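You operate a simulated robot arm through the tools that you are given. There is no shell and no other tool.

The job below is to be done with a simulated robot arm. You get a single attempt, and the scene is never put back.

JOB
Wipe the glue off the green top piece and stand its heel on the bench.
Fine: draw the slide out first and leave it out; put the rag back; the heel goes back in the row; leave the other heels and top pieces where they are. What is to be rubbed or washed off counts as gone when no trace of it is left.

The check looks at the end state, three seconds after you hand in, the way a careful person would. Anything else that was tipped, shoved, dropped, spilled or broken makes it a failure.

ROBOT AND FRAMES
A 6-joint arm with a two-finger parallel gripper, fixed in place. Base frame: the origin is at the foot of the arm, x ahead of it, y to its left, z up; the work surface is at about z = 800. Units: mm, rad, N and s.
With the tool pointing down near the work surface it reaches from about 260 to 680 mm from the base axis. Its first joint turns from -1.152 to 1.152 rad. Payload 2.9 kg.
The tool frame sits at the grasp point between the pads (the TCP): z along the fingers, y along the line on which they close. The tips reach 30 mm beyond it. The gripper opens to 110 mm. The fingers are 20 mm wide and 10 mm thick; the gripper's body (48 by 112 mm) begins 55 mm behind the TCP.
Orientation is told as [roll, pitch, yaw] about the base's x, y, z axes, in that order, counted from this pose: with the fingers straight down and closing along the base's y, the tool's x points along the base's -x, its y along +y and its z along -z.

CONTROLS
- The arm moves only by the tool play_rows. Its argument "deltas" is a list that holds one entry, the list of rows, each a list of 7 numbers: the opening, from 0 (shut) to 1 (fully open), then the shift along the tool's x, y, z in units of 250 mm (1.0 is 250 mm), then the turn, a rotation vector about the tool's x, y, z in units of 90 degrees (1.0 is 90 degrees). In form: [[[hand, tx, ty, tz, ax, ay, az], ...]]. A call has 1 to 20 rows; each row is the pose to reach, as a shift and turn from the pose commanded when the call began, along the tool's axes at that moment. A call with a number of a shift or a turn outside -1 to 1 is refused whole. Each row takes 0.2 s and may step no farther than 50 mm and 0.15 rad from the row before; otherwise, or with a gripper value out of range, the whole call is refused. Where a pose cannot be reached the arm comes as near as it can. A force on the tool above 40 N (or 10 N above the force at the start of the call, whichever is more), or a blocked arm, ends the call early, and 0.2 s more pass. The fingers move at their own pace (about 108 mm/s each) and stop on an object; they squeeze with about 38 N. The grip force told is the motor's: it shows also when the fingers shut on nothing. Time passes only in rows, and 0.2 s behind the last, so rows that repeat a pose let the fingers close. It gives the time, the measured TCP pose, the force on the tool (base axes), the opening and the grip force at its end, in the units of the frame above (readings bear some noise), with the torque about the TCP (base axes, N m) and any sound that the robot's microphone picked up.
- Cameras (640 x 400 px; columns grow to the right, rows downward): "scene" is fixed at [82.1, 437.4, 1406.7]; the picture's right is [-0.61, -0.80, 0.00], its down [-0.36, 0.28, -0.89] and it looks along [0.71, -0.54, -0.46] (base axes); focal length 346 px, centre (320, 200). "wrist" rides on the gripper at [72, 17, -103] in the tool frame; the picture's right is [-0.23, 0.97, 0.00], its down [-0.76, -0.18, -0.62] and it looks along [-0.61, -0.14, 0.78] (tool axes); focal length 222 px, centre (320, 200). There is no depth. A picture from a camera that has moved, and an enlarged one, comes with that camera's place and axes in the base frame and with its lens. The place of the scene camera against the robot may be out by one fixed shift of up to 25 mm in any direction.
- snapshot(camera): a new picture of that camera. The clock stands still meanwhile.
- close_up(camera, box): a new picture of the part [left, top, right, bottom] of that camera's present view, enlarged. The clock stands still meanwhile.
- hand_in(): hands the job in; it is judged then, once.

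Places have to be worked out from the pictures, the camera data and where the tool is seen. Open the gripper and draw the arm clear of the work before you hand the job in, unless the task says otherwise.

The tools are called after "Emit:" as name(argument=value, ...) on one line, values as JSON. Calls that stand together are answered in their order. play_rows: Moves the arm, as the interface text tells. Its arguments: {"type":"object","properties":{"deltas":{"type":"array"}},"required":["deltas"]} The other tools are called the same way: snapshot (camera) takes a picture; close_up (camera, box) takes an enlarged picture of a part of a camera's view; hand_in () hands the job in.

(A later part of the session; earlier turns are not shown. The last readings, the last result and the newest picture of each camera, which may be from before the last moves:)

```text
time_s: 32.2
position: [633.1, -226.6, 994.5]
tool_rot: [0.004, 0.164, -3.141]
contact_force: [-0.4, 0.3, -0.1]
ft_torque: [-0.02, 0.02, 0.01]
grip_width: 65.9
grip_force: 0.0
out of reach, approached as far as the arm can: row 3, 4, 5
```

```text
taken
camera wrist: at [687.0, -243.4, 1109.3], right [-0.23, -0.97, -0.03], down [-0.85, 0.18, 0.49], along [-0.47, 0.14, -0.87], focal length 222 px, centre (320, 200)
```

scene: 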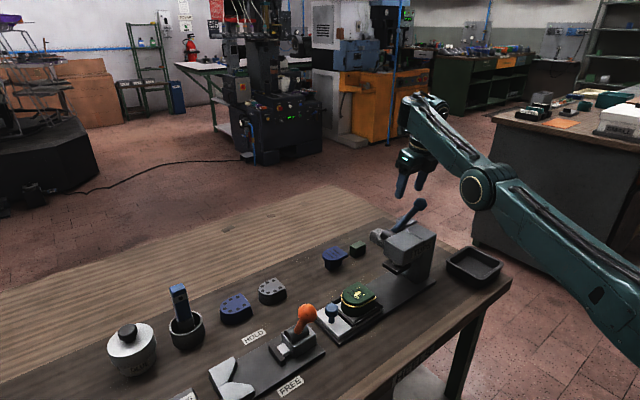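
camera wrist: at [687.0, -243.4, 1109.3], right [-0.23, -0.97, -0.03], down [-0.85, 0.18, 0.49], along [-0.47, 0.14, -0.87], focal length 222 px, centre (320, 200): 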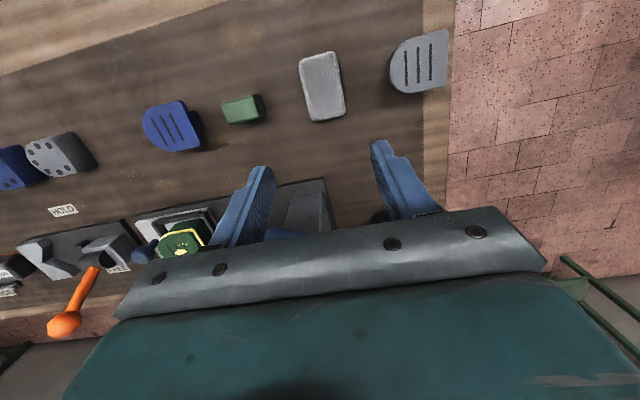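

Reach grows as I descend. I go down toward z≈900 and slightly outward, well outside the lever ball.

Emit:
play_rows(deltas=[[[0.6, 0, 0.01, 0.1, 0, 0, 0], [0.6, -0.005, 0.02, 0.2, 0, 0, 0], [0.6, -0.01, 0.02, 0.3, 0, 0, 0], [0.6, -0.014, 0.02, 0.38, 0, 0, 0], [0.6, -0.014, 0.02, 0.38, 0, 0, 0]]])

Emit:
snapshot(camera="wrist")

Emit:
snapshot(camera="scene")

```text
time_s: 33.4
position: [656.6, -249.0, 912.8]
tool_rot: [0.062, 0.15, 3.118]
contact_force: [-1.1, 5.4, -9.7]
ft_torque: [-0.45, -0.18, 0.04]
grip_width: 66.2
grip_force: 0.0
out of reach, approached as far as the arm can: row 1, 2, 3, 4, 5
```

```text
taken
camera wrist: at [711.0, -260.5, 1026.3], right [-0.26, -0.97, 0.02], down [-0.84, 0.24, 0.49], along [-0.48, 0.11, -0.87], focal length 222 px, centre (320, 200)
```

wrist: 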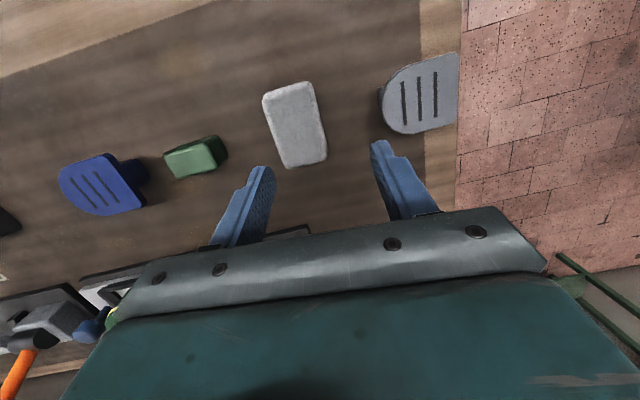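

```text
taken
```

scene: 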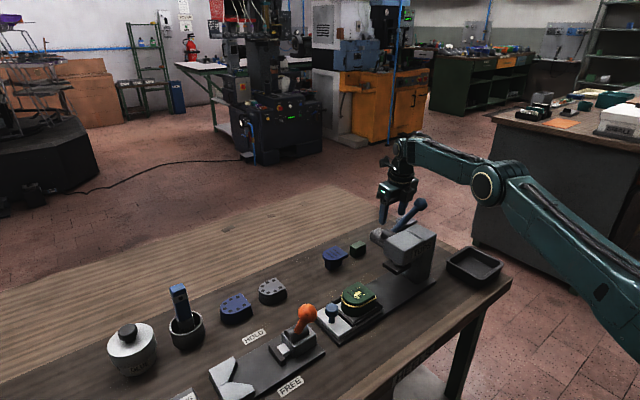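

A small force shows up; I check closely whether anything touches the lever before going further.

Emit:
close_up(camera="scene", box=[350, 130, 470, 270])

Emit:
play_rows(deltas=[[[0.6, 0, 0, 0, 0, 0, 0]]])

```text
2.86 times, centred on (410, 200) of scene
camera zoom: at [82.4, 437.5, 1406.7], right [-0.61, -0.8, 0.0], down [-0.36, 0.28, -0.89], along [0.71, -0.54, -0.46], focal length 988 px, centre (63, 200)
```

zoom: 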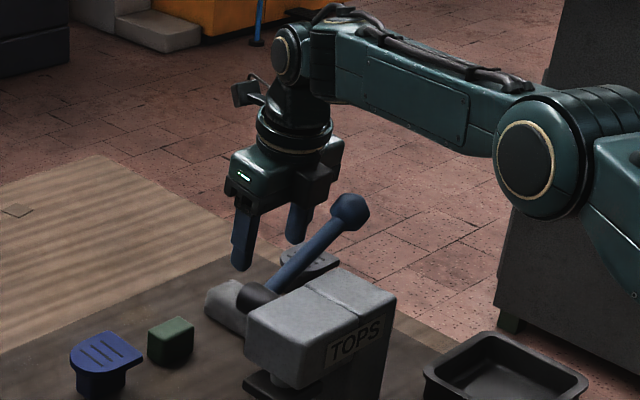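

```text
time_s: 33.8
position: [655.8, -242.4, 912.7]
tool_rot: [0.05, 0.15, -3.131]
contact_force: [-0.1, 0.0, 0.3]
ft_torque: [-0.01, -0.03, -0.02]
grip_width: 65.9
grip_force: 0.2
```

The force was only a transient (now ~0). I'm at (656, −242, 913). I zoom in on the grey and green blocks to settle which one is the rag.

Emit:
close_up(camera="wrist", box=[140, 70, 350, 200])

Emit:
close_up(camera="wrist", box=[250, 70, 340, 180])

```text
3.05 times, centred on (245, 135) of wrist
camera zoom: at [711.2, -254.3, 1026.0], right [-0.22, -0.97, 0.01], down [-0.85, 0.2, 0.49], along [-0.48, 0.1, -0.87], focal length 677 px, centre (549, 398)
```

zoom: 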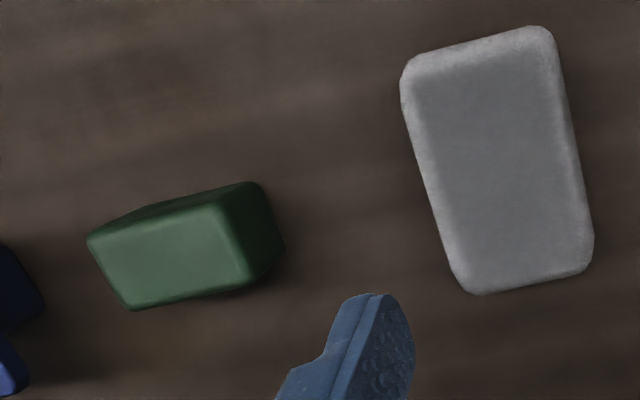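

```text
3.64 times, centred on (295, 125) of wrist
camera zoom: at [711.2, -254.3, 1026.0], right [-0.22, -0.97, 0.01], down [-0.85, 0.2, 0.49], along [-0.48, 0.1, -0.87], focal length 808 px, centre (411, 473)
```

zoom: 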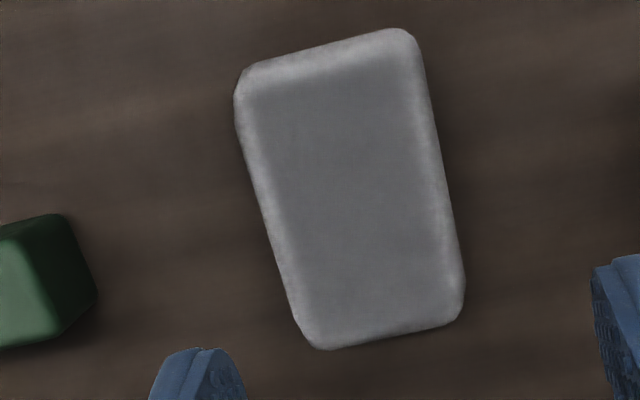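

Close up, the grey one is clearly woven cloth (the rag), centred near (676, −235); the green block is smooth. I level the roll, set the tilt to 12° and come to just above the rag.

Emit:
play_rows(deltas=[[[0.6, 0.006, -0.01, 0.043, 0.008, 0.01, 0.002], [0.6, 0.012, -0.02, 0.087, 0.016, 0.02, 0.004], [0.6, 0.018, -0.03, 0.13, 0.024, 0.03, 0.006], [0.6, 0.023, -0.042, 0.174, 0.032, 0.038, 0.007], [0.6, 0.023, -0.042, 0.174, 0.032, 0.038, 0.007], [0.6, 0.023, -0.042, 0.174, 0.032, 0.038, 0.007]]])

Emit:
snapshot(camera="wrist")

Emit:
close_up(camera="scene", box=[340, 130, 470, 270])

```text
time_s: 35.2
position: [661.1, -222.9, 864.8]
tool_rot: [-0.05, 0.24, 3.127]
contact_force: [-5.0, -2.3, 23.2]
ft_torque: [-0.82, 0.2, -0.18]
grip_width: 66.2
grip_force: 0.2
```

```text
taken
camera wrist: at [705.4, -245.6, 980.6], right [-0.22, -0.97, -0.1], down [-0.89, 0.16, 0.43], along [-0.4, 0.19, -0.9], focal length 222 px, centre (320, 200)
```

wrist: 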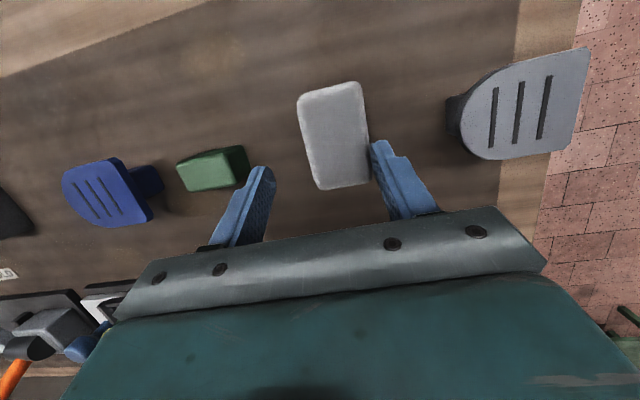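

```text
2.86 times, centred on (405, 200) of scene
camera zoom: at [81.5, 437.6, 1406.7], right [-0.61, -0.8, 0.0], down [-0.36, 0.28, -0.89], along [0.71, -0.54, -0.46], focal length 988 px, centre (77, 200)
```

zoom: 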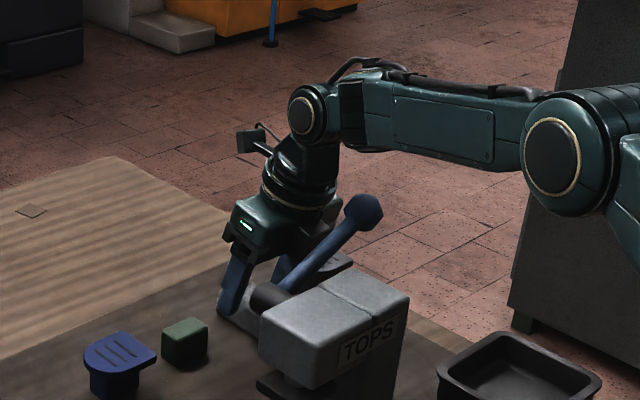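

The −y finger's tip is touching the rag's edge (23 N up, torque places it there). I lift straight off, level the roll and shift 11 mm toward −y to centre on the rag.

Emit:
play_rows(deltas=[[[0.6, 0.01, 0, -0.04, 0, 0, 0], [0.6, 0.02, 0, -0.06, -0.016, -0.01, -0.005], [0.6, 0.034, 0.041, -0.056, -0.032, -0.019, -0.009], [0.6, 0.034, 0.041, -0.056, -0.032, -0.019, -0.009], [0.6, 0.034, 0.041, -0.056, -0.032, -0.019, -0.009]]])

Emit:
snapshot(camera="wrist")

```text
time_s: 36.4
position: [664.5, -234.3, 875.3]
tool_rot: [-0.001, 0.205, -3.139]
contact_force: [0.2, -0.3, -0.5]
ft_torque: [0.05, 0.01, -0.02]
grip_width: 65.9
grip_force: 0.0
```

```text
taken
camera wrist: at [713.6, -250.4, 990.0], right [-0.22, -0.97, -0.05], down [-0.87, 0.18, 0.46], along [-0.44, 0.14, -0.89], focal length 222 px, centre (320, 200)
```

wrist: 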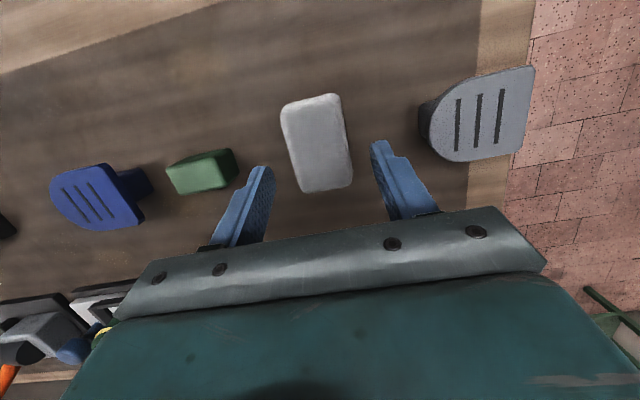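

Centred and level at (664.5, −234.3, 875). I descend 30 mm so the tips straddle the upper half of the rag, leaving its lower half free for wiping, and close.

Emit:
play_rows(deltas=[[[0.6, -0.004, 0, 0.04, 0, 0, 0], [0.6, -0.008, 0, 0.08, 0, 0, 0], [0.6, -0.0127, 0, 0.12, 0, 0, 0], [0.6, -0.0127, 0, 0.12, 0, 0, 0], [0.4, -0.0127, 0, 0.12, 0, 0, 0], [0.2, -0.0127, 0, 0.12, 0, 0, 0], [0, -0.0127, 0, 0.12, 0, 0, 0], [0, -0.0127, 0, 0.12, 0, 0, 0], [0, -0.0127, 0, 0.12, 0, 0, 0]]])

Emit:
snapshot(camera="wrist")

Emit:
close_up(camera="scene", box=[340, 130, 470, 270])

```text
time_s: 38.4
position: [666.4, -233.5, 845.7]
tool_rot: [0.0, 0.204, -3.139]
contact_force: [0.3, 0.4, 0.2]
ft_torque: [-0.01, 0.0, 0.01]
grip_width: 44.7
grip_force: 37.7
```

```text
taken
camera wrist: at [716.9, -250.0, 960.4], right [-0.22, -0.97, -0.05], down [-0.87, 0.18, 0.46], along [-0.44, 0.14, -0.89], focal length 222 px, centre (320, 200)
```

wrist: 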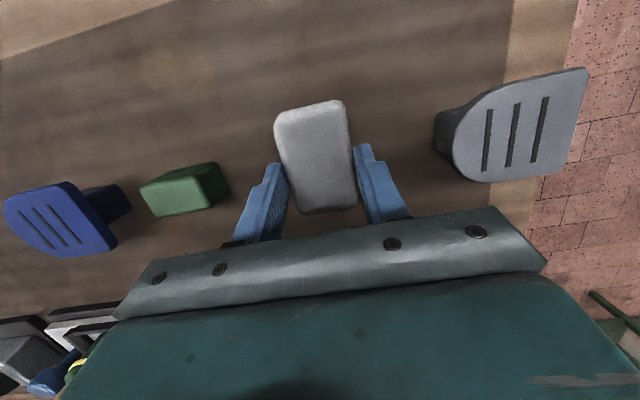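

```text
2.86 times, centred on (405, 200) of scene
camera zoom: at [82.1, 437.4, 1406.7], right [-0.61, -0.8, 0.0], down [-0.36, 0.28, -0.89], along [0.71, -0.54, -0.46], focal length 988 px, centre (77, 200)
```

zoom: 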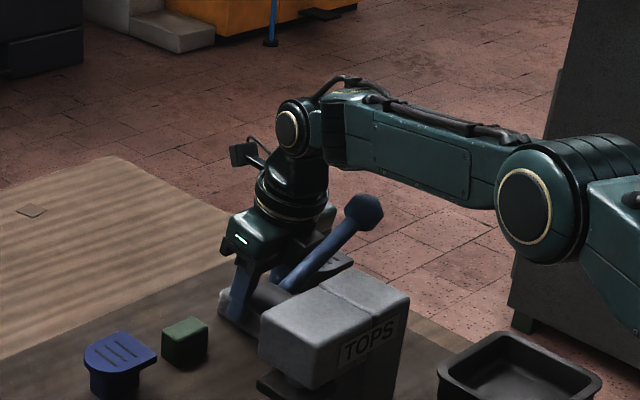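

The rag is held (44.7 mm) at (666.4, −233.5, 845.7), pitch 0.204 – I note this for putting it back. I lift straight up ~105 mm and then travel in +y, clear of the lever and press.

Emit:
play_rows(deltas=[[[0, 0.02, 0, -0.1, 0, 0, 0], [0, 0.042, 0, -0.2, 0, 0, 0], [0, 0.064, 0, -0.3, 0, 0, 0], [0, 0.0855, 0, -0.411, 0, 0, 0], [0, 0.0855, 0, -0.411, 0, 0, 0]]])

Emit:
play_rows(deltas=[[[0, 0, -0.12, 0, 0, 0, 0], [0, 0, -0.26, 0, 0, 0, 0], [0, 0, -0.4, 0, 0, 0, 0], [0, 0, -0.54, 0, 0, 0, 0], [0, 0, -0.68, 0, 0, 0, 0], [0, 0, -0.8, 0, 0, 0, 0], [0, 0, -0.86, 0, 0, 0, 0], [0, 0, -0.86, 0, 0, 0, 0]]])

Emit:
snapshot(camera="scene")

Emit:
snapshot(camera="wrist")

```text
time_s: 39.6
position: [667.0, -233.8, 949.9]
tool_rot: [0.0, 0.206, -3.138]
contact_force: [0.2, 0.1, 0.1]
ft_torque: [0.03, 0.03, -0.02]
grip_width: 0.0
grip_force: 37.5
```

```text
time_s: 41.4
position: [676.7, -33.6, 955.5]
tool_rot: [0.048, 0.194, -3.109]
contact_force: [0.4, -0.1, -0.5]
ft_torque: [0.0, 0.01, -0.01]
grip_width: 0.0
grip_force: 37.9
out of reach, approached as far as the arm can: row 4, 5, 6, 7, 8
```

```text
taken
```

scene: 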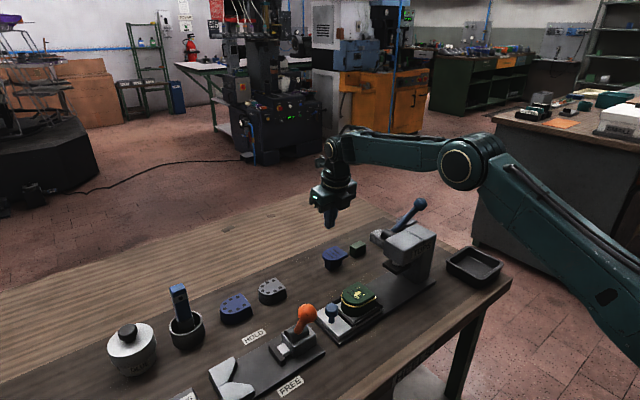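

```text
taken
camera wrist: at [728.7, -44.5, 1071.2], right [-0.2, -0.98, 0.0], down [-0.87, 0.18, 0.46], along [-0.45, 0.09, -0.89], focal length 222 px, centre (320, 200)
```

wrist: 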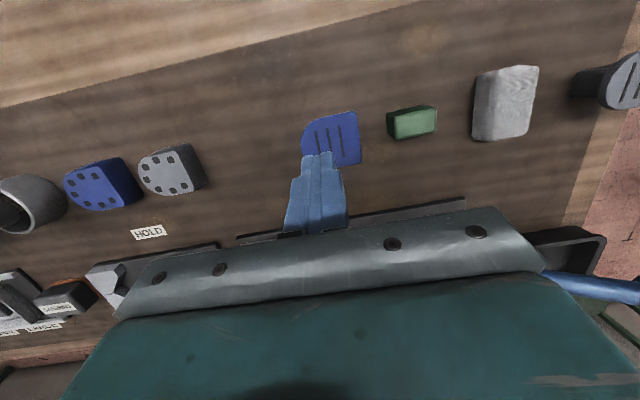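

The rag slipped out as I lifted (opening went to 0); it stayed on the bench, looking tapered toward its top, so I need a deeper grip near the bench. First I back in slightly and read the settled pose.

Emit:
play_rows(deltas=[[[0, -0.1, 0, 0, 0, 0, 0], [0.3, -0.12, 0, 0, 0, 0, 0], [0.6, -0.12, 0, 0, 0, 0, 0], [0.6, -0.12, 0, 0, 0, 0, 0], [0.6, -0.12, 0, 0, 0, 0, 0]]])

Emit:
close_up(camera="wrist", box=[360, 30, 640, 180])

```text
time_s: 42.6
position: [648.7, -35.2, 948.5]
tool_rot: [0.058, 0.193, -3.103]
contact_force: [0.1, 0.0, -0.2]
ft_torque: [0.01, 0.03, 0.02]
grip_width: 65.9
grip_force: 0.1
```

```text
2.29 times, centred on (500, 105) of wrist
camera zoom: at [699.3, -44.7, 1065.4], right [-0.2, -0.98, 0.01], down [-0.87, 0.18, 0.46], along [-0.45, 0.08, -0.89], focal length 508 px, centre (-91, 417)
```

zoom: 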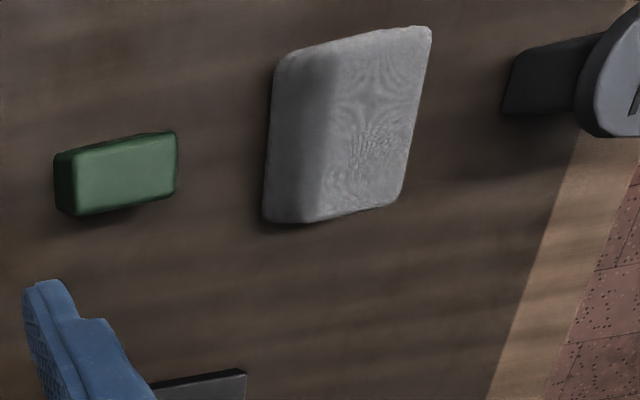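

The rag is still at about (673, −232). I return over it with the orientation levelled (roll 0, pitch 0.205, yaw π).

Emit:
play_rows(deltas=[[[0.6, 0.002, 0.13, 0.015, 0.006, 0.001, 0.004], [0.6, 0.003, 0.26, 0.03, 0.012, 0.002, 0.008], [0.6, 0.005, 0.4, 0.045, 0.018, 0.004, 0.012], [0.6, 0.006, 0.54, 0.06, 0.024, 0.006, 0.016], [0.6, 0.008, 0.67, 0.075, 0.03, 0.007, 0.02], [0.6, 0.009, 0.793, 0.089, 0.037, 0.008, 0.0246], [0.6, 0.009, 0.793, 0.089, 0.037, 0.008, 0.0246], [0.6, 0.009, 0.793, 0.089, 0.037, 0.008, 0.0246]]])

Emit:
snapshot(camera="wrist")

```text
time_s: 44.4
position: [658.3, -233.3, 939.7]
tool_rot: [-0.018, 0.205, 3.134]
contact_force: [0.6, 0.2, 0.9]
ft_torque: [-0.02, 0.05, -0.01]
grip_width: 65.8
grip_force: 0.2
```

```text
taken
camera wrist: at [707.2, -252.7, 1054.7], right [-0.23, -0.97, -0.06], down [-0.87, 0.17, 0.46], along [-0.43, 0.16, -0.89], focal length 222 px, centre (320, 200)
```

wrist: 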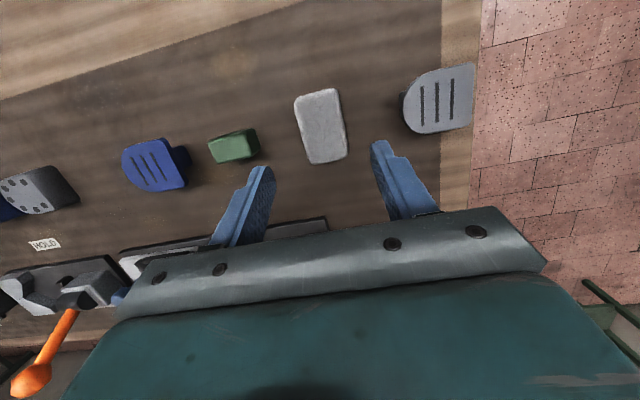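

Emit:
close_up(camera="wrist", box=[270, 70, 370, 180])

```text
3.64 times, centred on (320, 125) of wrist
camera zoom: at [707.2, -252.7, 1054.7], right [-0.23, -0.97, -0.06], down [-0.87, 0.17, 0.46], along [-0.43, 0.16, -0.89], focal length 808 px, centre (320, 473)
```

zoom: 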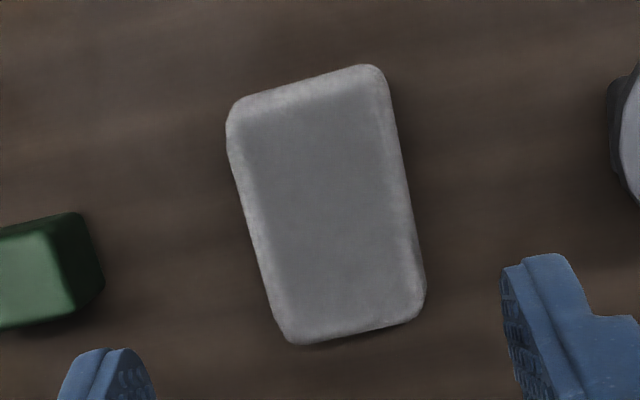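

The rag's centre now reads about (670, −232), about 45 mm wide. I go down with the tips to about 5 mm above the bench for a full-depth grip.

Emit:
play_rows(deltas=[[[0.6, -0.02, 0.001, 0.13, -0.006, 0, -0.003], [0.6, -0.035, 0.002, 0.23, -0.0115, 0, -0.005], [0.6, -0.045, 0.002, 0.3, -0.0115, 0, -0.005], [0.6, -0.053, 0.002, 0.35, -0.0115, 0, -0.005], [0.6, -0.058, 0.002, 0.385, -0.0115, 0, -0.005], [0.6, -0.063, 0.002, 0.415, -0.0115, 0, -0.005], [0.6, -0.063, 0.002, 0.415, -0.0115, 0, -0.005], [0.6, -0.063, 0.002, 0.415, -0.0115, 0, -0.005]]])

Emit:
snapshot(camera="wrist")

Emit:
close_up(camera="scene", box=[340, 150, 450, 270])

```text
time_s: 46.2
position: [665.4, -232.9, 832.1]
tool_rot: [0.005, 0.204, -3.14]
contact_force: [0.5, -0.5, 1.5]
ft_torque: [-0.02, 0.02, -0.02]
grip_width: 65.9
grip_force: 0.0
```

```text
taken
camera wrist: at [713.5, -249.0, 949.0], right [-0.22, -0.97, -0.04], down [-0.87, 0.18, 0.45], along [-0.43, 0.14, -0.89], focal length 222 px, centre (320, 200)
```

wrist: 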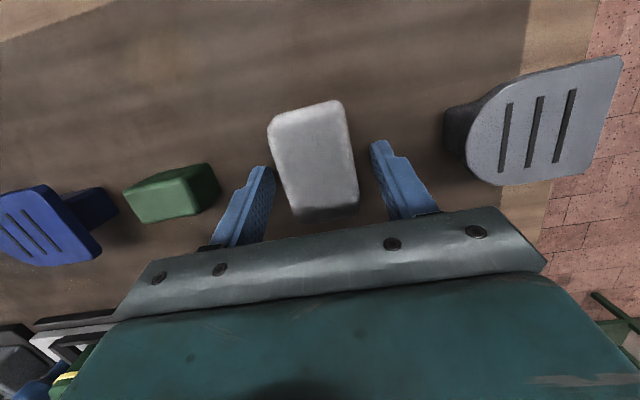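

```text
3.33 times, centred on (395, 210) of scene
camera zoom: at [82.1, 437.4, 1406.7], right [-0.61, -0.8, 0.0], down [-0.36, 0.28, -0.89], along [0.71, -0.54, -0.46], focal length 1153 px, centre (70, 167)
```

zoom: 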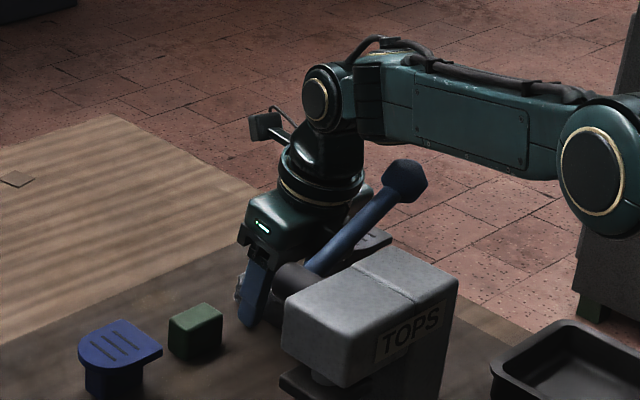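

Tips are ~3 mm above the bench straddling the rag. I close the fingers and lift only 10 mm, slowly, to check the hold.

Emit:
play_rows(deltas=[[[0.4, 0, 0, 0, 0, 0, 0], [0.2, 0, 0, 0, 0, 0, 0], [0, 0, 0, 0, 0, 0, 0], [0, 0, 0, 0, 0, 0, 0], [0, 0, 0, 0, 0, 0, 0]]])

Emit:
play_rows(deltas=[[[0, 0.002, 0, -0.01, 0, 0, 0], [0, 0.004, 0, -0.02, 0, 0, 0], [0, 0.006, 0, -0.03, 0, 0, 0], [0, 0.008, 0, -0.04, 0, 0, 0], [0, 0.008, 0, -0.04, 0, 0, 0]]])

Emit:
snapshot(camera="wrist")

Emit:
close_up(camera="scene", box=[340, 150, 450, 270])

```text
time_s: 47.4
position: [665.6, -232.9, 833.1]
tool_rot: [0.003, 0.206, -3.14]
contact_force: [0.0, -0.9, -0.9]
ft_torque: [0.02, 0.04, 0.0]
grip_width: 45.2
grip_force: 38.1
```

```text
time_s: 48.6
position: [663.9, -232.7, 842.7]
tool_rot: [0.005, 0.207, -3.141]
contact_force: [0.3, -0.8, -0.2]
ft_torque: [-0.01, 0.01, 0.05]
grip_width: 45.0
grip_force: 38.2
```

```text
taken
camera wrist: at [713.5, -248.7, 959.2], right [-0.22, -0.97, -0.04], down [-0.87, 0.18, 0.45], along [-0.43, 0.14, -0.89], focal length 222 px, centre (320, 200)
```

wrist: 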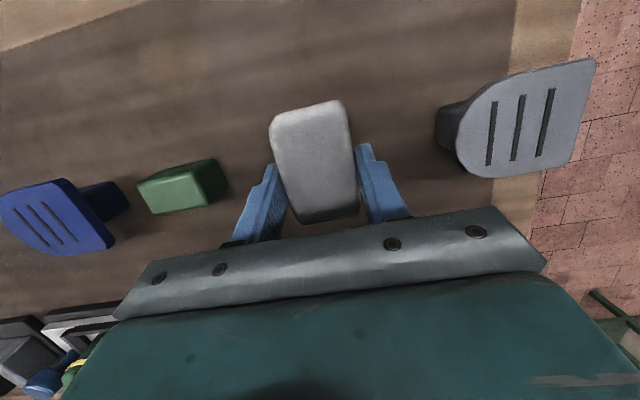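

```text
3.33 times, centred on (395, 210) of scene
camera zoom: at [82.1, 437.4, 1406.7], right [-0.61, -0.8, 0.0], down [-0.36, 0.28, -0.89], along [0.71, -0.54, -0.46], focal length 1153 px, centre (70, 167)
```

zoom: 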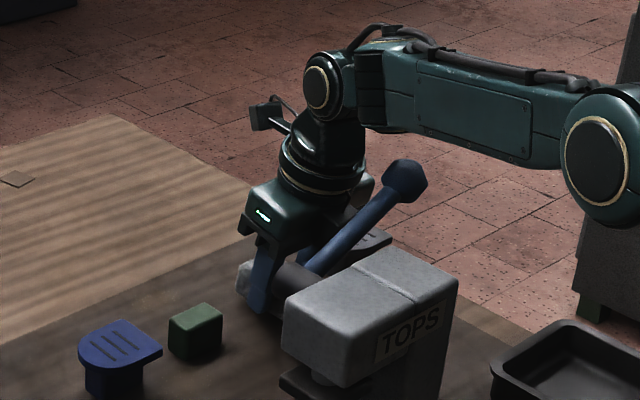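

The rag is now held and lifted 10 mm. I continue lifting at an easy pace to about z 915.

Emit:
play_rows(deltas=[[[0, 0.01, 0, -0.045, 0, 0, 0], [0, 0.02, 0, -0.09, 0, 0, 0], [0, 0.03, 0, -0.14, 0, 0, 0], [0, 0.04, 0, -0.19, 0, 0, 0], [0, 0.05, 0, -0.24, 0, 0, 0], [0, 0.06, 0, -0.29, 0, 0, 0], [0, 0.06, 0, -0.29, 0, 0, 0]]])

Emit:
snapshot(camera="wrist")

```text
time_s: 50.2
position: [664.1, -233.9, 917.9]
tool_rot: [0.002, 0.206, -3.143]
contact_force: [0.1, 0.5, 0.2]
ft_torque: [-0.01, 0.01, 0.0]
grip_width: 45.2
grip_force: 38.3
```

```text
taken
camera wrist: at [713.4, -250.3, 1033.8], right [-0.22, -0.97, -0.04], down [-0.87, 0.18, 0.45], along [-0.43, 0.14, -0.89], focal length 222 px, centre (320, 200)
```

wrist: 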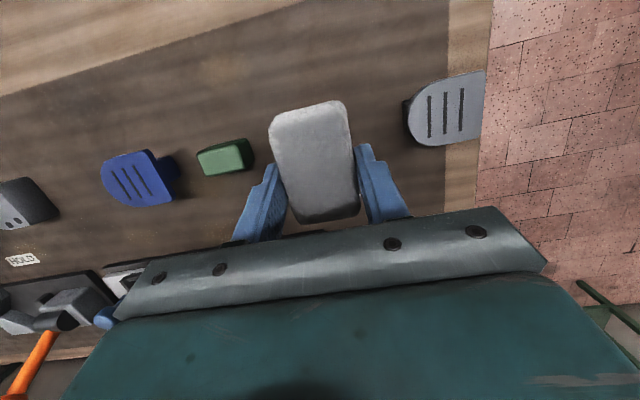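

The rag is firmly held. I carry it in +y past the lever; a wrist-turn limit seems to lie near yaw 180° farther left, so I'll turn the tool to yaw −90° on the way to the heel.

Emit:
play_rows(deltas=[[[0, -0.02, -0.1, -0.005, 0, 0, 0], [0, -0.045, -0.22, -0.01, 0, 0, 0], [0, -0.07, -0.35, -0.015, 0, 0, 0], [0, -0.094, -0.48, -0.02, 0, 0, 0], [0, -0.094, -0.48, -0.02, 0, 0, 0]]])

```text
time_s: 51.4
position: [640.2, -112.1, 916.6]
tool_rot: [0.001, 0.206, -3.142]
contact_force: [-0.1, -0.8, -1.5]
ft_torque: [0.01, -0.03, -0.02]
grip_width: 45.0
grip_force: 37.9
```

Emit:
play_rows(deltas=[[[0, -0.023, -0.04, -0.01, 0.017, 0, -0.0816], [0, -0.047, -0.08, -0.019, 0.034, 0, -0.163], [0, -0.07, -0.12, -0.029, 0.051, 0, -0.245], [0, -0.094, -0.16, -0.039, 0.068, 0, -0.326], [0, -0.117, -0.2, -0.048, 0.085, 0, -0.408], [0, -0.141, -0.24, -0.058, 0.102, 0, -0.49], [0, -0.164, -0.28, -0.068, 0.119, 0, -0.571], [0, -0.188, -0.32, -0.077, 0.136, 0, -0.653], [0, -0.211, -0.36, -0.087, 0.153, 0, -0.734], [0, -0.235, -0.4, -0.097, 0.17, 0, -0.816], [0, -0.258, -0.44, -0.106, 0.187, 0, -0.897], [0, -0.282, -0.48, -0.116, 0.204, 0, -0.979], [0, -0.282, -0.48, -0.116, 0.204, 0, -0.979]]])

Emit:
snapshot(camera="wrist")

Emit:
snapshot(camera="scene")

```text
time_s: 54.2
position: [565.3, 8.2, 932.1]
tool_rot: [0.001, 0.203, -1.568]
contact_force: [0.1, 0.0, -1.0]
ft_torque: [0.01, -0.02, -0.01]
grip_width: 45.0
grip_force: 37.9
```

```text
taken
camera wrist: at [581.1, 58.8, 1047.1], right [0.97, -0.22, -0.05], down [-0.18, -0.87, 0.46], along [-0.14, -0.44, -0.89], focal length 222 px, centre (320, 200)
```

wrist: 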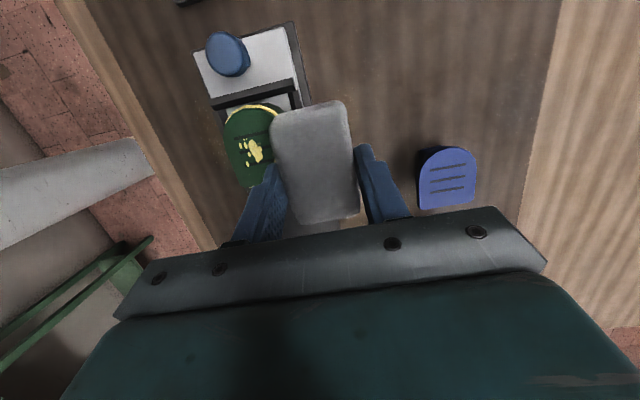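

```text
taken
```

scene: 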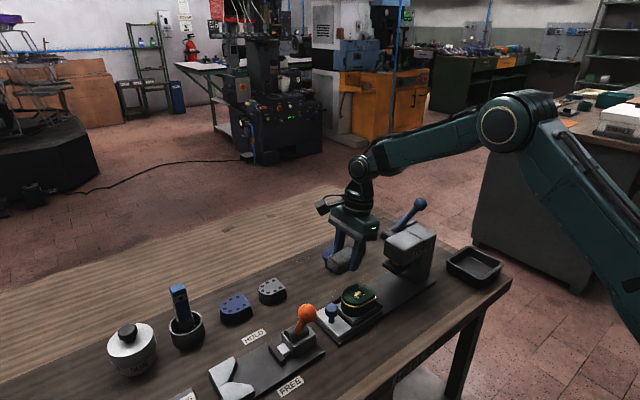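

Emit:
close_up(camera="wrist", box=[190, 20, 310, 200])

Emit:
close_up(camera="scene", box=[310, 240, 400, 330])

```text
2.22 times, centred on (250, 110) of wrist
camera zoom: at [581.1, 58.8, 1047.1], right [0.97, -0.22, -0.05], down [-0.18, -0.87, 0.46], along [-0.14, -0.44, -0.89], focal length 494 px, centre (476, 400)
```

zoom: 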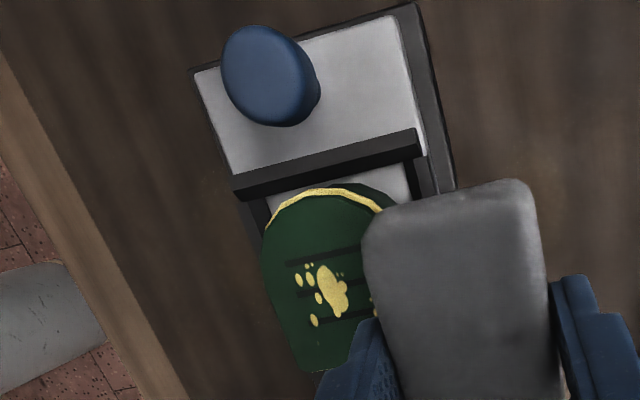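

```text
4.44 times, centred on (355, 285) of scene
camera zoom: at [82.1, 437.4, 1406.7], right [-0.61, -0.8, 0.0], down [-0.36, 0.28, -0.89], along [0.71, -0.54, -0.46], focal length 1538 px, centre (164, -178)
```

zoom: 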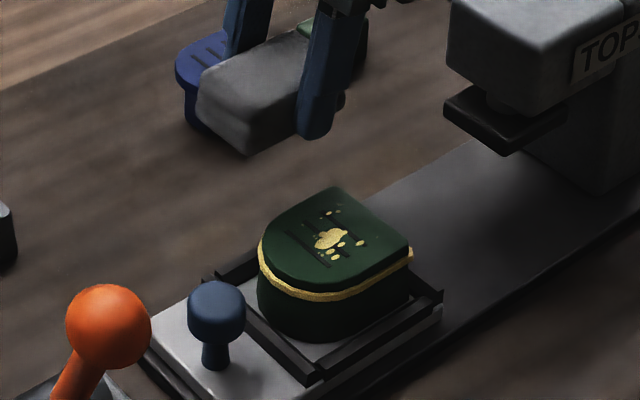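

By triangulating the splodge in two wrist views, the heel top is at z≈864, splodge at (507, 24). With the rag's underside level, I move over it at (507.5, 20) and lower to just above contact.

Emit:
play_rows(deltas=[[[0, 0.02, -0.1, 0.004, 0, 0, 0], [0, 0.04, -0.2, 0.008, 0, 0, 0], [0, 0.046, -0.231, 0.0095, 0, 0, 0], [0, 0.037, -0.231, 0.05, 0, 0, 0], [0, 0.028, -0.231, 0.0955, 0, 0, 0], [0, 0.028, -0.231, 0.0955, 0, 0, 0]]])

Emit:
close_up(camera="scene", box=[310, 220, 420, 330])

Emit:
snapshot(camera="wrist")

```text
time_s: 55.6
position: [508.3, 18.7, 909.1]
tool_rot: [-0.001, 0.203, -1.57]
contact_force: [-0.4, 0.4, -0.3]
ft_torque: [0.02, -0.03, 0.03]
grip_width: 44.9
grip_force: 37.8
```

```text
3.64 times, centred on (365, 275) of scene
camera zoom: at [82.1, 437.4, 1406.7], right [-0.61, -0.8, 0.0], down [-0.36, 0.28, -0.89], along [0.71, -0.54, -0.46], focal length 1258 px, centre (156, -73)
```

zoom: 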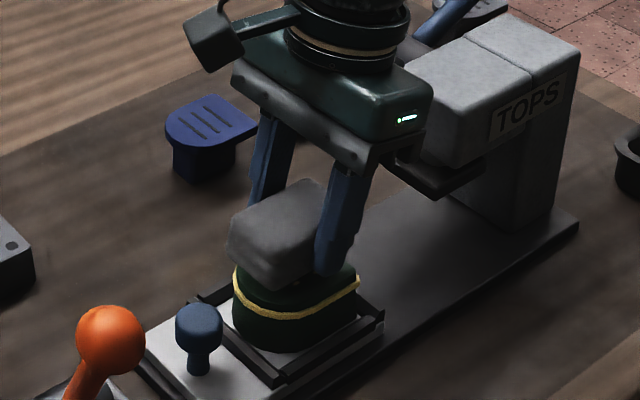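

```text
taken
camera wrist: at [524.1, 69.8, 1024.0], right [0.97, -0.22, -0.05], down [-0.18, -0.87, 0.46], along [-0.14, -0.44, -0.89], focal length 222 px, centre (320, 200)
```

wrist: 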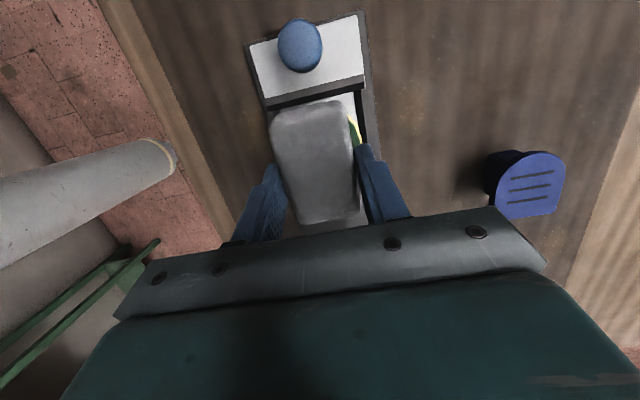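

The rag is poised just above the top face. I lower it gently in small steps looking for contact.

Emit:
play_rows(deltas=[[[0, -0.002, 0, 0.0098, 0, 0, 0], [0, -0.004, 0, 0.0196, 0, 0, 0], [0, -0.006, 0, 0.0294, 0, 0, 0], [0, -0.0075, 0, 0.036, 0, 0, 0]]])

```text
time_s: 56.6
position: [506.8, 17.9, 899.3]
tool_rot: [0.002, 0.201, -1.571]
contact_force: [0.6, 0.1, -0.7]
ft_torque: [0.0, 0.01, -0.01]
grip_width: 44.9
grip_force: 37.7
```

Emit:
play_rows(deltas=[[[0, -0.001, 0, 0.005, 0, 0, 0], [0, -0.002, 0, 0.01, 0, 0, 0], [0, -0.003, 0, 0.015, 0, 0, 0], [0, -0.003, 0, 0.015, 0, 0, 0]]])

Emit:
close_up(camera="scene", box=[330, 260, 390, 320])

```text
time_s: 57.6
position: [507.2, 19.1, 895.9]
tool_rot: [0.0, 0.202, -1.57]
contact_force: [-0.3, 0.2, 0.5]
ft_torque: [-0.03, 0.03, 0.03]
grip_width: 45.2
grip_force: 37.8
```

```text
6.67 times, centred on (360, 290) of scene
camera zoom: at [82.1, 437.4, 1406.7], right [-0.61, -0.8, 0.0], down [-0.36, 0.28, -0.89], along [0.71, -0.54, -0.46], focal length 2306 px, centre (53, -400)
```

zoom: 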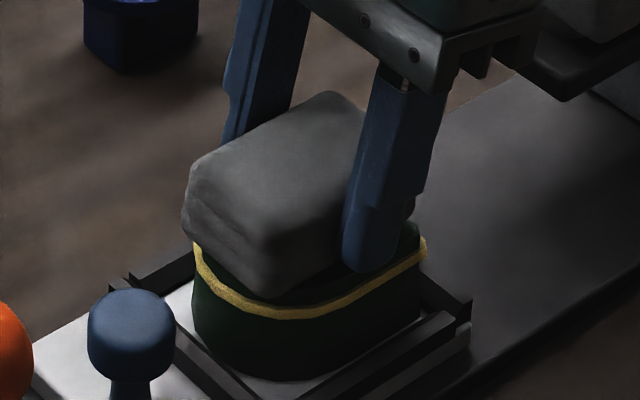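

No force yet; nearly touching. I go down a few more millimetres.

Emit:
play_rows(deltas=[[[0, -0.001, 0, 0.005, 0, 0, 0], [0, -0.002, 0, 0.009, 0, 0, 0], [0, -0.002, 0, 0.012, 0, 0, 0]]])

```text
time_s: 58.4
position: [507.9, 18.8, 893.8]
tool_rot: [0.003, 0.202, -1.571]
contact_force: [-2.5, -1.3, 7.7]
ft_torque: [-0.01, 0.18, 0.0]
grip_width: 44.9
grip_force: 38.2
```

Contact at about 8 N. I start rubbing with side-to-side strokes of ±10 mm across the splodge.

Emit:
play_rows(deltas=[[[0, 0, 0.02, 0, 0, 0, 0], [0, 0, 0.04, 0, 0, 0, 0], [0, 0, 0.02, 0, 0, 0, 0], [0, 0, 0, 0, 0, 0, 0], [0, 0, -0.02, 0, 0, 0, 0], [0, 0, -0.04, 0, 0, 0, 0], [0, 0, -0.02, 0, 0, 0, 0], [0, 0, 0, 0, 0, 0, 0]]])

Emit:
close_up(camera="scene", box=[310, 240, 410, 330])

```text
time_s: 60.2
position: [505.4, 19.9, 893.1]
tool_rot: [-0.004, 0.203, -1.57]
contact_force: [-14.2, 0.7, 19.4]
ft_torque: [0.11, 0.52, 0.08]
grip_width: 45.1
grip_force: 38.0
```

```text
4.44 times, centred on (360, 285) of scene
camera zoom: at [81.4, 437.4, 1406.7], right [-0.61, -0.8, 0.0], down [-0.36, 0.28, -0.89], along [0.71, -0.54, -0.46], focal length 1538 px, centre (142, -178)
```

zoom: 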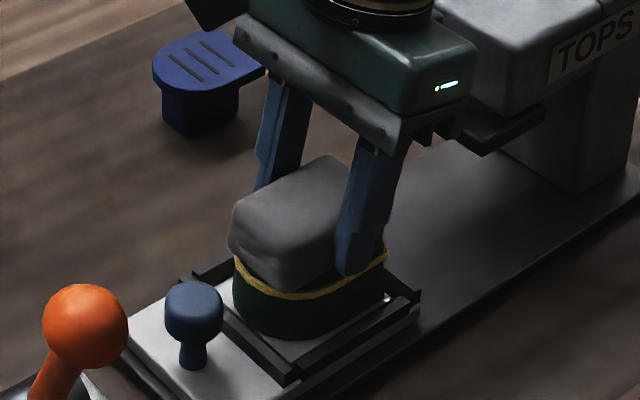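

Friction is fairly high (14 N sideways at 19 N down). I lift off and move aside to see how much glue has come away.

Emit:
play_rows(deltas=[[[0, 0.008, 0, -0.04, 0, 0, 0], [0, 0.02, 0, -0.1, 0, 0, 0], [0, 0.03, 0.1, -0.15, 0, 0, 0], [0, 0.03, 0.25, -0.15, 0, 0, 0], [0, 0.03, 0.25, -0.15, 0, 0, 0]]])

Emit:
close_up(camera="wrist", box=[190, 20, 310, 200])

Emit:
close_up(camera="scene", box=[310, 240, 410, 330])

```text
time_s: 61.4
position: [570.6, 20.1, 928.9]
tool_rot: [0.001, 0.203, -1.571]
contact_force: [0.1, -0.3, -0.7]
ft_torque: [-0.02, 0.02, 0.0]
grip_width: 44.9
grip_force: 38.0
```

```text
2.22 times, centred on (250, 110) of wrist
camera zoom: at [585.9, 70.3, 1046.0], right [0.97, -0.22, -0.05], down [-0.18, -0.87, 0.46], along [-0.14, -0.44, -0.89], focal length 494 px, centre (476, 400)
```

zoom: 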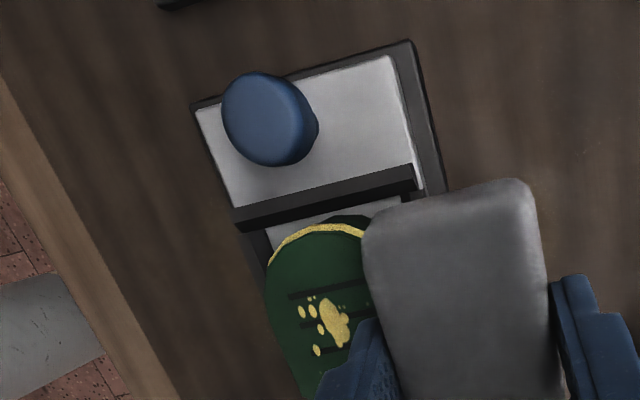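

```text
4.44 times, centred on (360, 285) of scene
camera zoom: at [82.1, 437.4, 1406.7], right [-0.61, -0.8, 0.0], down [-0.36, 0.28, -0.89], along [0.71, -0.54, -0.46], focal length 1538 px, centre (142, -178)
```

zoom: 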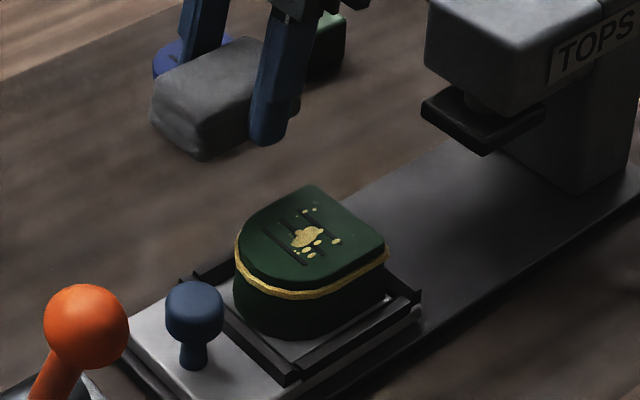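

The splodge seems only slightly dulled so far, so it needs more rubbing. I go back down at light pressure with a longer set of strokes in both directions.

Emit:
play_rows(deltas=[[[0, 0, -0.127, 0, 0, 0, 0], [0, 0, -0.2544, 0, 0, 0, 0], [0, -0.0145, -0.2544, 0.07, 0, 0, 0], [0, -0.025, -0.2544, 0.125, 0, 0, 0], [0, -0.0285, -0.2544, 0.138, 0, 0, 0], [0, -0.0285, -0.2064, 0.138, 0, 0, 0], [0, -0.0285, -0.2544, 0.138, 0, 0, 0], [0, -0.0285, -0.3024, 0.138, 0, 0, 0], [0, -0.0285, -0.2544, 0.138, 0, 0, 0], [0, 0.0107, -0.2544, 0.1461, 0, 0, 0], [0, -0.0285, -0.2544, 0.138, 0, 0, 0], [0, -0.0677, -0.2544, 0.1299, 0, 0, 0], [0, -0.0285, -0.2544, 0.138, 0, 0, 0], [0, -0.0285, -0.2064, 0.138, 0, 0, 0], [0, -0.0285, -0.3024, 0.138, 0, 0, 0], [0, -0.0285, -0.2064, 0.138, 0, 0, 0], [0, -0.0285, -0.3024, 0.138, 0, 0, 0], [0, -0.0285, -0.2544, 0.138, 0, 0, 0]]])

Emit:
close_up(camera="scene", box=[310, 240, 410, 330])

```text
time_s: 65.2
position: [505.2, 19.5, 896.3]
tool_rot: [0.001, 0.203, -1.571]
contact_force: [-0.4, -0.1, 0.6]
ft_torque: [0.0, 0.02, -0.01]
grip_width: 45.2
grip_force: 38.3
```

```text
4.44 times, centred on (360, 285) of scene
camera zoom: at [82.1, 437.4, 1406.7], right [-0.61, -0.8, 0.0], down [-0.36, 0.28, -0.89], along [0.71, -0.54, -0.46], focal length 1538 px, centre (142, -178)
```

zoom: 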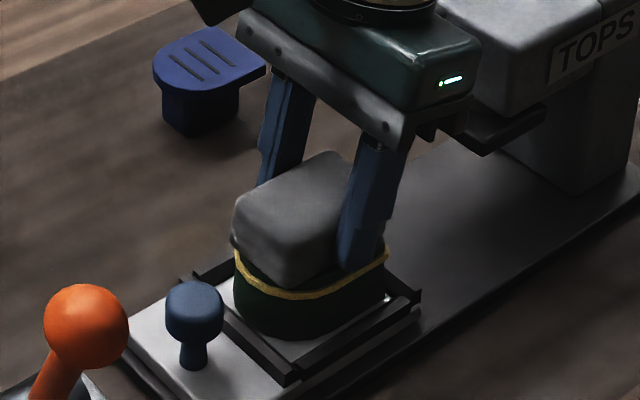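

That pass ran ~2.5 mm too high (no contact). I lower by 2.7 mm and repeat the strokes, ending pressed so I can read the force.

Emit:
play_rows(deltas=[[[0, -0.001, 0, 0.006, 0, 0, 0], [0, -0.0022, 0, 0.0106, 0, 0, 0], [0, -0.0022, 0.024, 0.0106, 0, 0, 0], [0, -0.0022, 0.048, 0.0106, 0, 0, 0], [0, -0.0022, 0.0, 0.0106, 0, 0, 0], [0, -0.0022, -0.048, 0.0106, 0, 0, 0], [0, -0.0022, 0.0, 0.0106, 0, 0, 0], [0, -0.0022, 0.048, 0.0106, 0, 0, 0], [0, -0.0022, 0.0, 0.0106, 0, 0, 0], [0, -0.0022, -0.048, 0.0106, 0, 0, 0], [0, -0.0022, 0.0, 0.0106, 0, 0, 0]]])

```text
time_s: 67.6
position: [507.7, 19.8, 893.8]
tool_rot: [-0.001, 0.202, -1.571]
contact_force: [0.2, -0.3, -0.3]
ft_torque: [0.01, 0.0, -0.01]
grip_width: 44.9
grip_force: 38.0
```

No force at this height now, so the rag may have shifted slightly up in the fingers. I lower in 1 mm steps until it touches again.

Emit:
play_rows(deltas=[[[0, -0.0008, 0, 0.004, 0, 0, 0], [0, -0.0016, 0, 0.008, 0, 0, 0], [0, -0.0016, 0, 0.008, 0, 0, 0]]])

Emit:
close_up(camera="scene", box=[330, 260, 390, 320])

```text
time_s: 68.4
position: [507.4, 19.7, 893.8]
tool_rot: [0.004, 0.203, -1.568]
contact_force: [-5.3, 0.5, 25.7]
ft_torque: [0.09, 0.2, 0.03]
grip_width: 45.2
grip_force: 38.1
```

```text
6.67 times, centred on (360, 290) of scene
camera zoom: at [81.6, 437.4, 1406.7], right [-0.61, -0.8, 0.0], down [-0.36, 0.28, -0.89], along [0.71, -0.54, -0.46], focal length 2306 px, centre (53, -400)
```

zoom: 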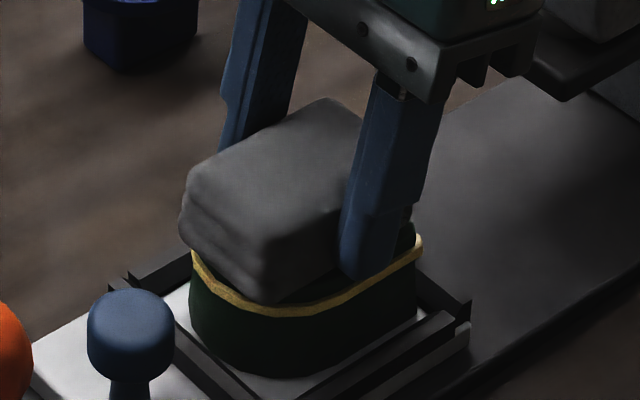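

Now 26 N: the contact plane is at 893.8 and stiff. I ease by ~1 mm for about 12 N and stroke in x and y.

Emit:
play_rows(deltas=[[[0, 0.0008, 0, -0.004, 0, 0, 0], [0, 0.0008, 0.024, -0.004, 0, 0, 0], [0, 0.0008, 0.048, -0.004, 0, 0, 0], [0, 0.0008, 0.024, -0.004, 0, 0, 0], [0, 0.0008, 0, -0.004, 0, 0, 0], [0, 0.0008, -0.024, -0.004, 0, 0, 0], [0, 0.0008, -0.048, -0.004, 0, 0, 0], [0, 0.0008, -0.024, -0.004, 0, 0, 0], [0, 0.0008, 0, -0.004, 0, 0, 0], [0, 0.02, 0, 0, 0, 0, 0], [0, 0.04, 0, 0.004, 0, 0, 0], [0, 0.02, 0, 0, 0, 0, 0], [0, 0.0008, 0, -0.004, 0, 0, 0]]])

Emit:
close_up(camera="scene", box=[330, 260, 390, 320])

```text
time_s: 69.1
position: [508.0, 19.4, 892.9]
tool_rot: [-0.012, 0.204, -1.566]
contact_force: [-8.3, 0.2, 11.3]
ft_torque: [0.0, 0.23, 0.02]
grip_width: 45.0
grip_force: 37.8
stopped in row 3: the force on the tool passed its limit at 46 N (the readings are from after the stop); the commanded pose is now the measured one
```

```text
6.67 times, centred on (360, 290) of scene
camera zoom: at [81.7, 437.4, 1406.7], right [-0.61, -0.8, 0.0], down [-0.36, 0.28, -0.89], along [0.71, -0.54, -0.46], focal length 2306 px, centre (53, -400)
```

zoom: 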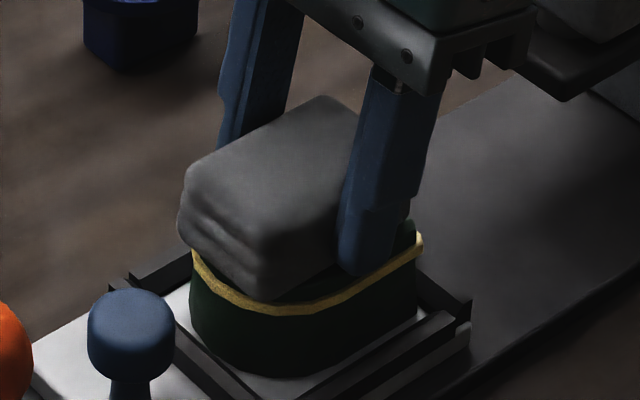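

The move stopped on a force limit: the fingertips protrude almost as far as the rag's underside, so they're bearing on the heel. I lift straight off and look at the state of things.

Emit:
play_rows(deltas=[[[0, 0.002, 0, -0.01, 0, 0, 0], [0, 0.01, 0, -0.05, 0, 0, 0], [0, 0.03, 0, -0.15, 0, 0, 0], [0, 0.03, 0.12, -0.15, 0, 0, 0], [0, 0.03, 0.26, -0.15, 0, 0, 0], [0, 0.03, 0.26, -0.15, 0, 0, 0]]])

Emit:
close_up(camera="wrist", box=[190, 20, 380, 220])

Emit:
close_up(camera="scene", box=[310, 220, 410, 330])

```text
time_s: 70.5
position: [575.8, 19.5, 929.7]
tool_rot: [-0.01, 0.204, -1.57]
contact_force: [-0.5, -0.5, 0.9]
ft_torque: [-0.03, -0.04, 0.01]
grip_width: 44.9
grip_force: 37.9
```

```text
2.00 times, centred on (285, 120) of wrist
camera zoom: at [593.3, 69.6, 1045.3], right [0.97, -0.22, -0.06], down [-0.17, -0.87, 0.46], along [-0.15, -0.44, -0.89], focal length 444 px, centre (390, 360)
```

zoom: 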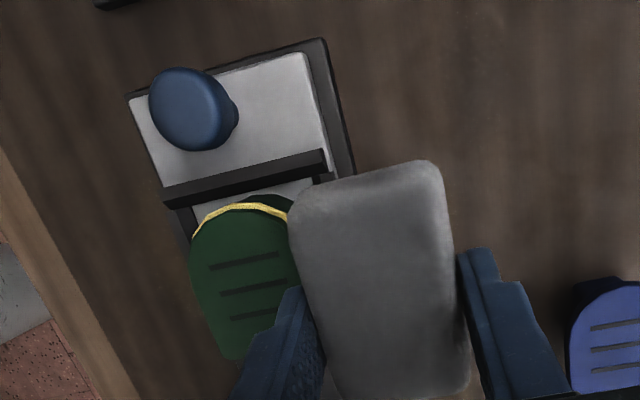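

```text
3.64 times, centred on (360, 275) of scene
camera zoom: at [82.1, 437.4, 1406.7], right [-0.61, -0.8, 0.0], down [-0.36, 0.28, -0.89], along [0.71, -0.54, -0.46], focal length 1258 px, centre (174, -73)
```

zoom: 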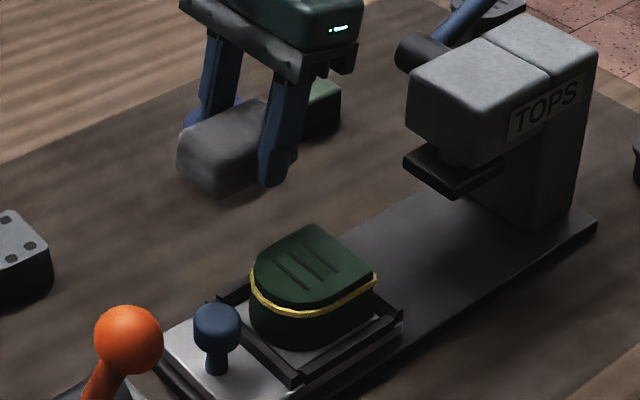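

The splodge on the top face is gone. I check for remaining specks and look closely at the yellow ring.

Emit:
close_up(camera="scene", box=[335, 275, 385, 325])

Emit:
close_up(camera="wrist", box=[235, 110, 295, 200])

```text
8.00 times, centred on (360, 300) of scene
camera zoom: at [82.1, 437.4, 1406.7], right [-0.61, -0.8, 0.0], down [-0.36, 0.28, -0.89], along [0.71, -0.54, -0.46], focal length 2768 px, centre (0, -600)
```

zoom: 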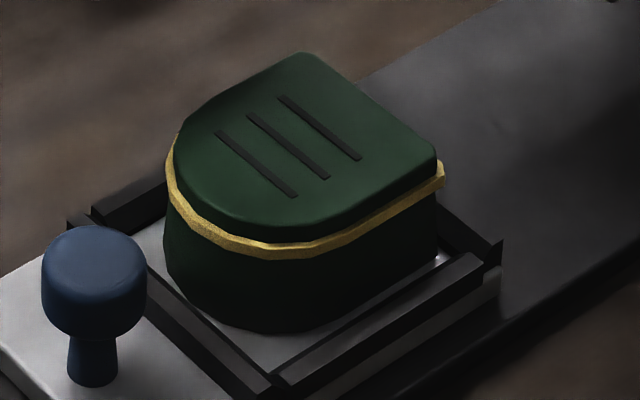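

```text
4.44 times, centred on (265, 155) of wrist
camera zoom: at [593.3, 69.6, 1045.3], right [0.97, -0.22, -0.06], down [-0.17, -0.87, 0.46], along [-0.15, -0.44, -0.89], focal length 987 px, centre (564, 400)
```

zoom: 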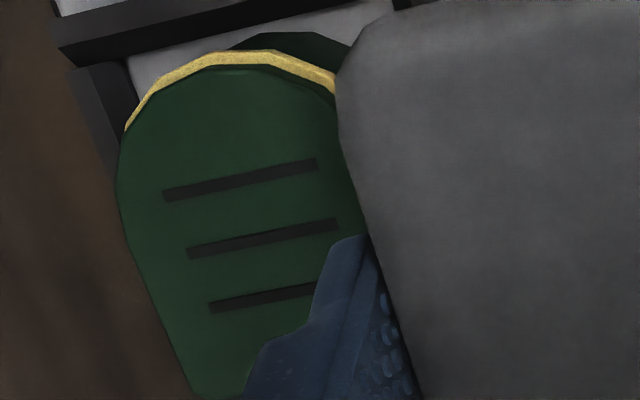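

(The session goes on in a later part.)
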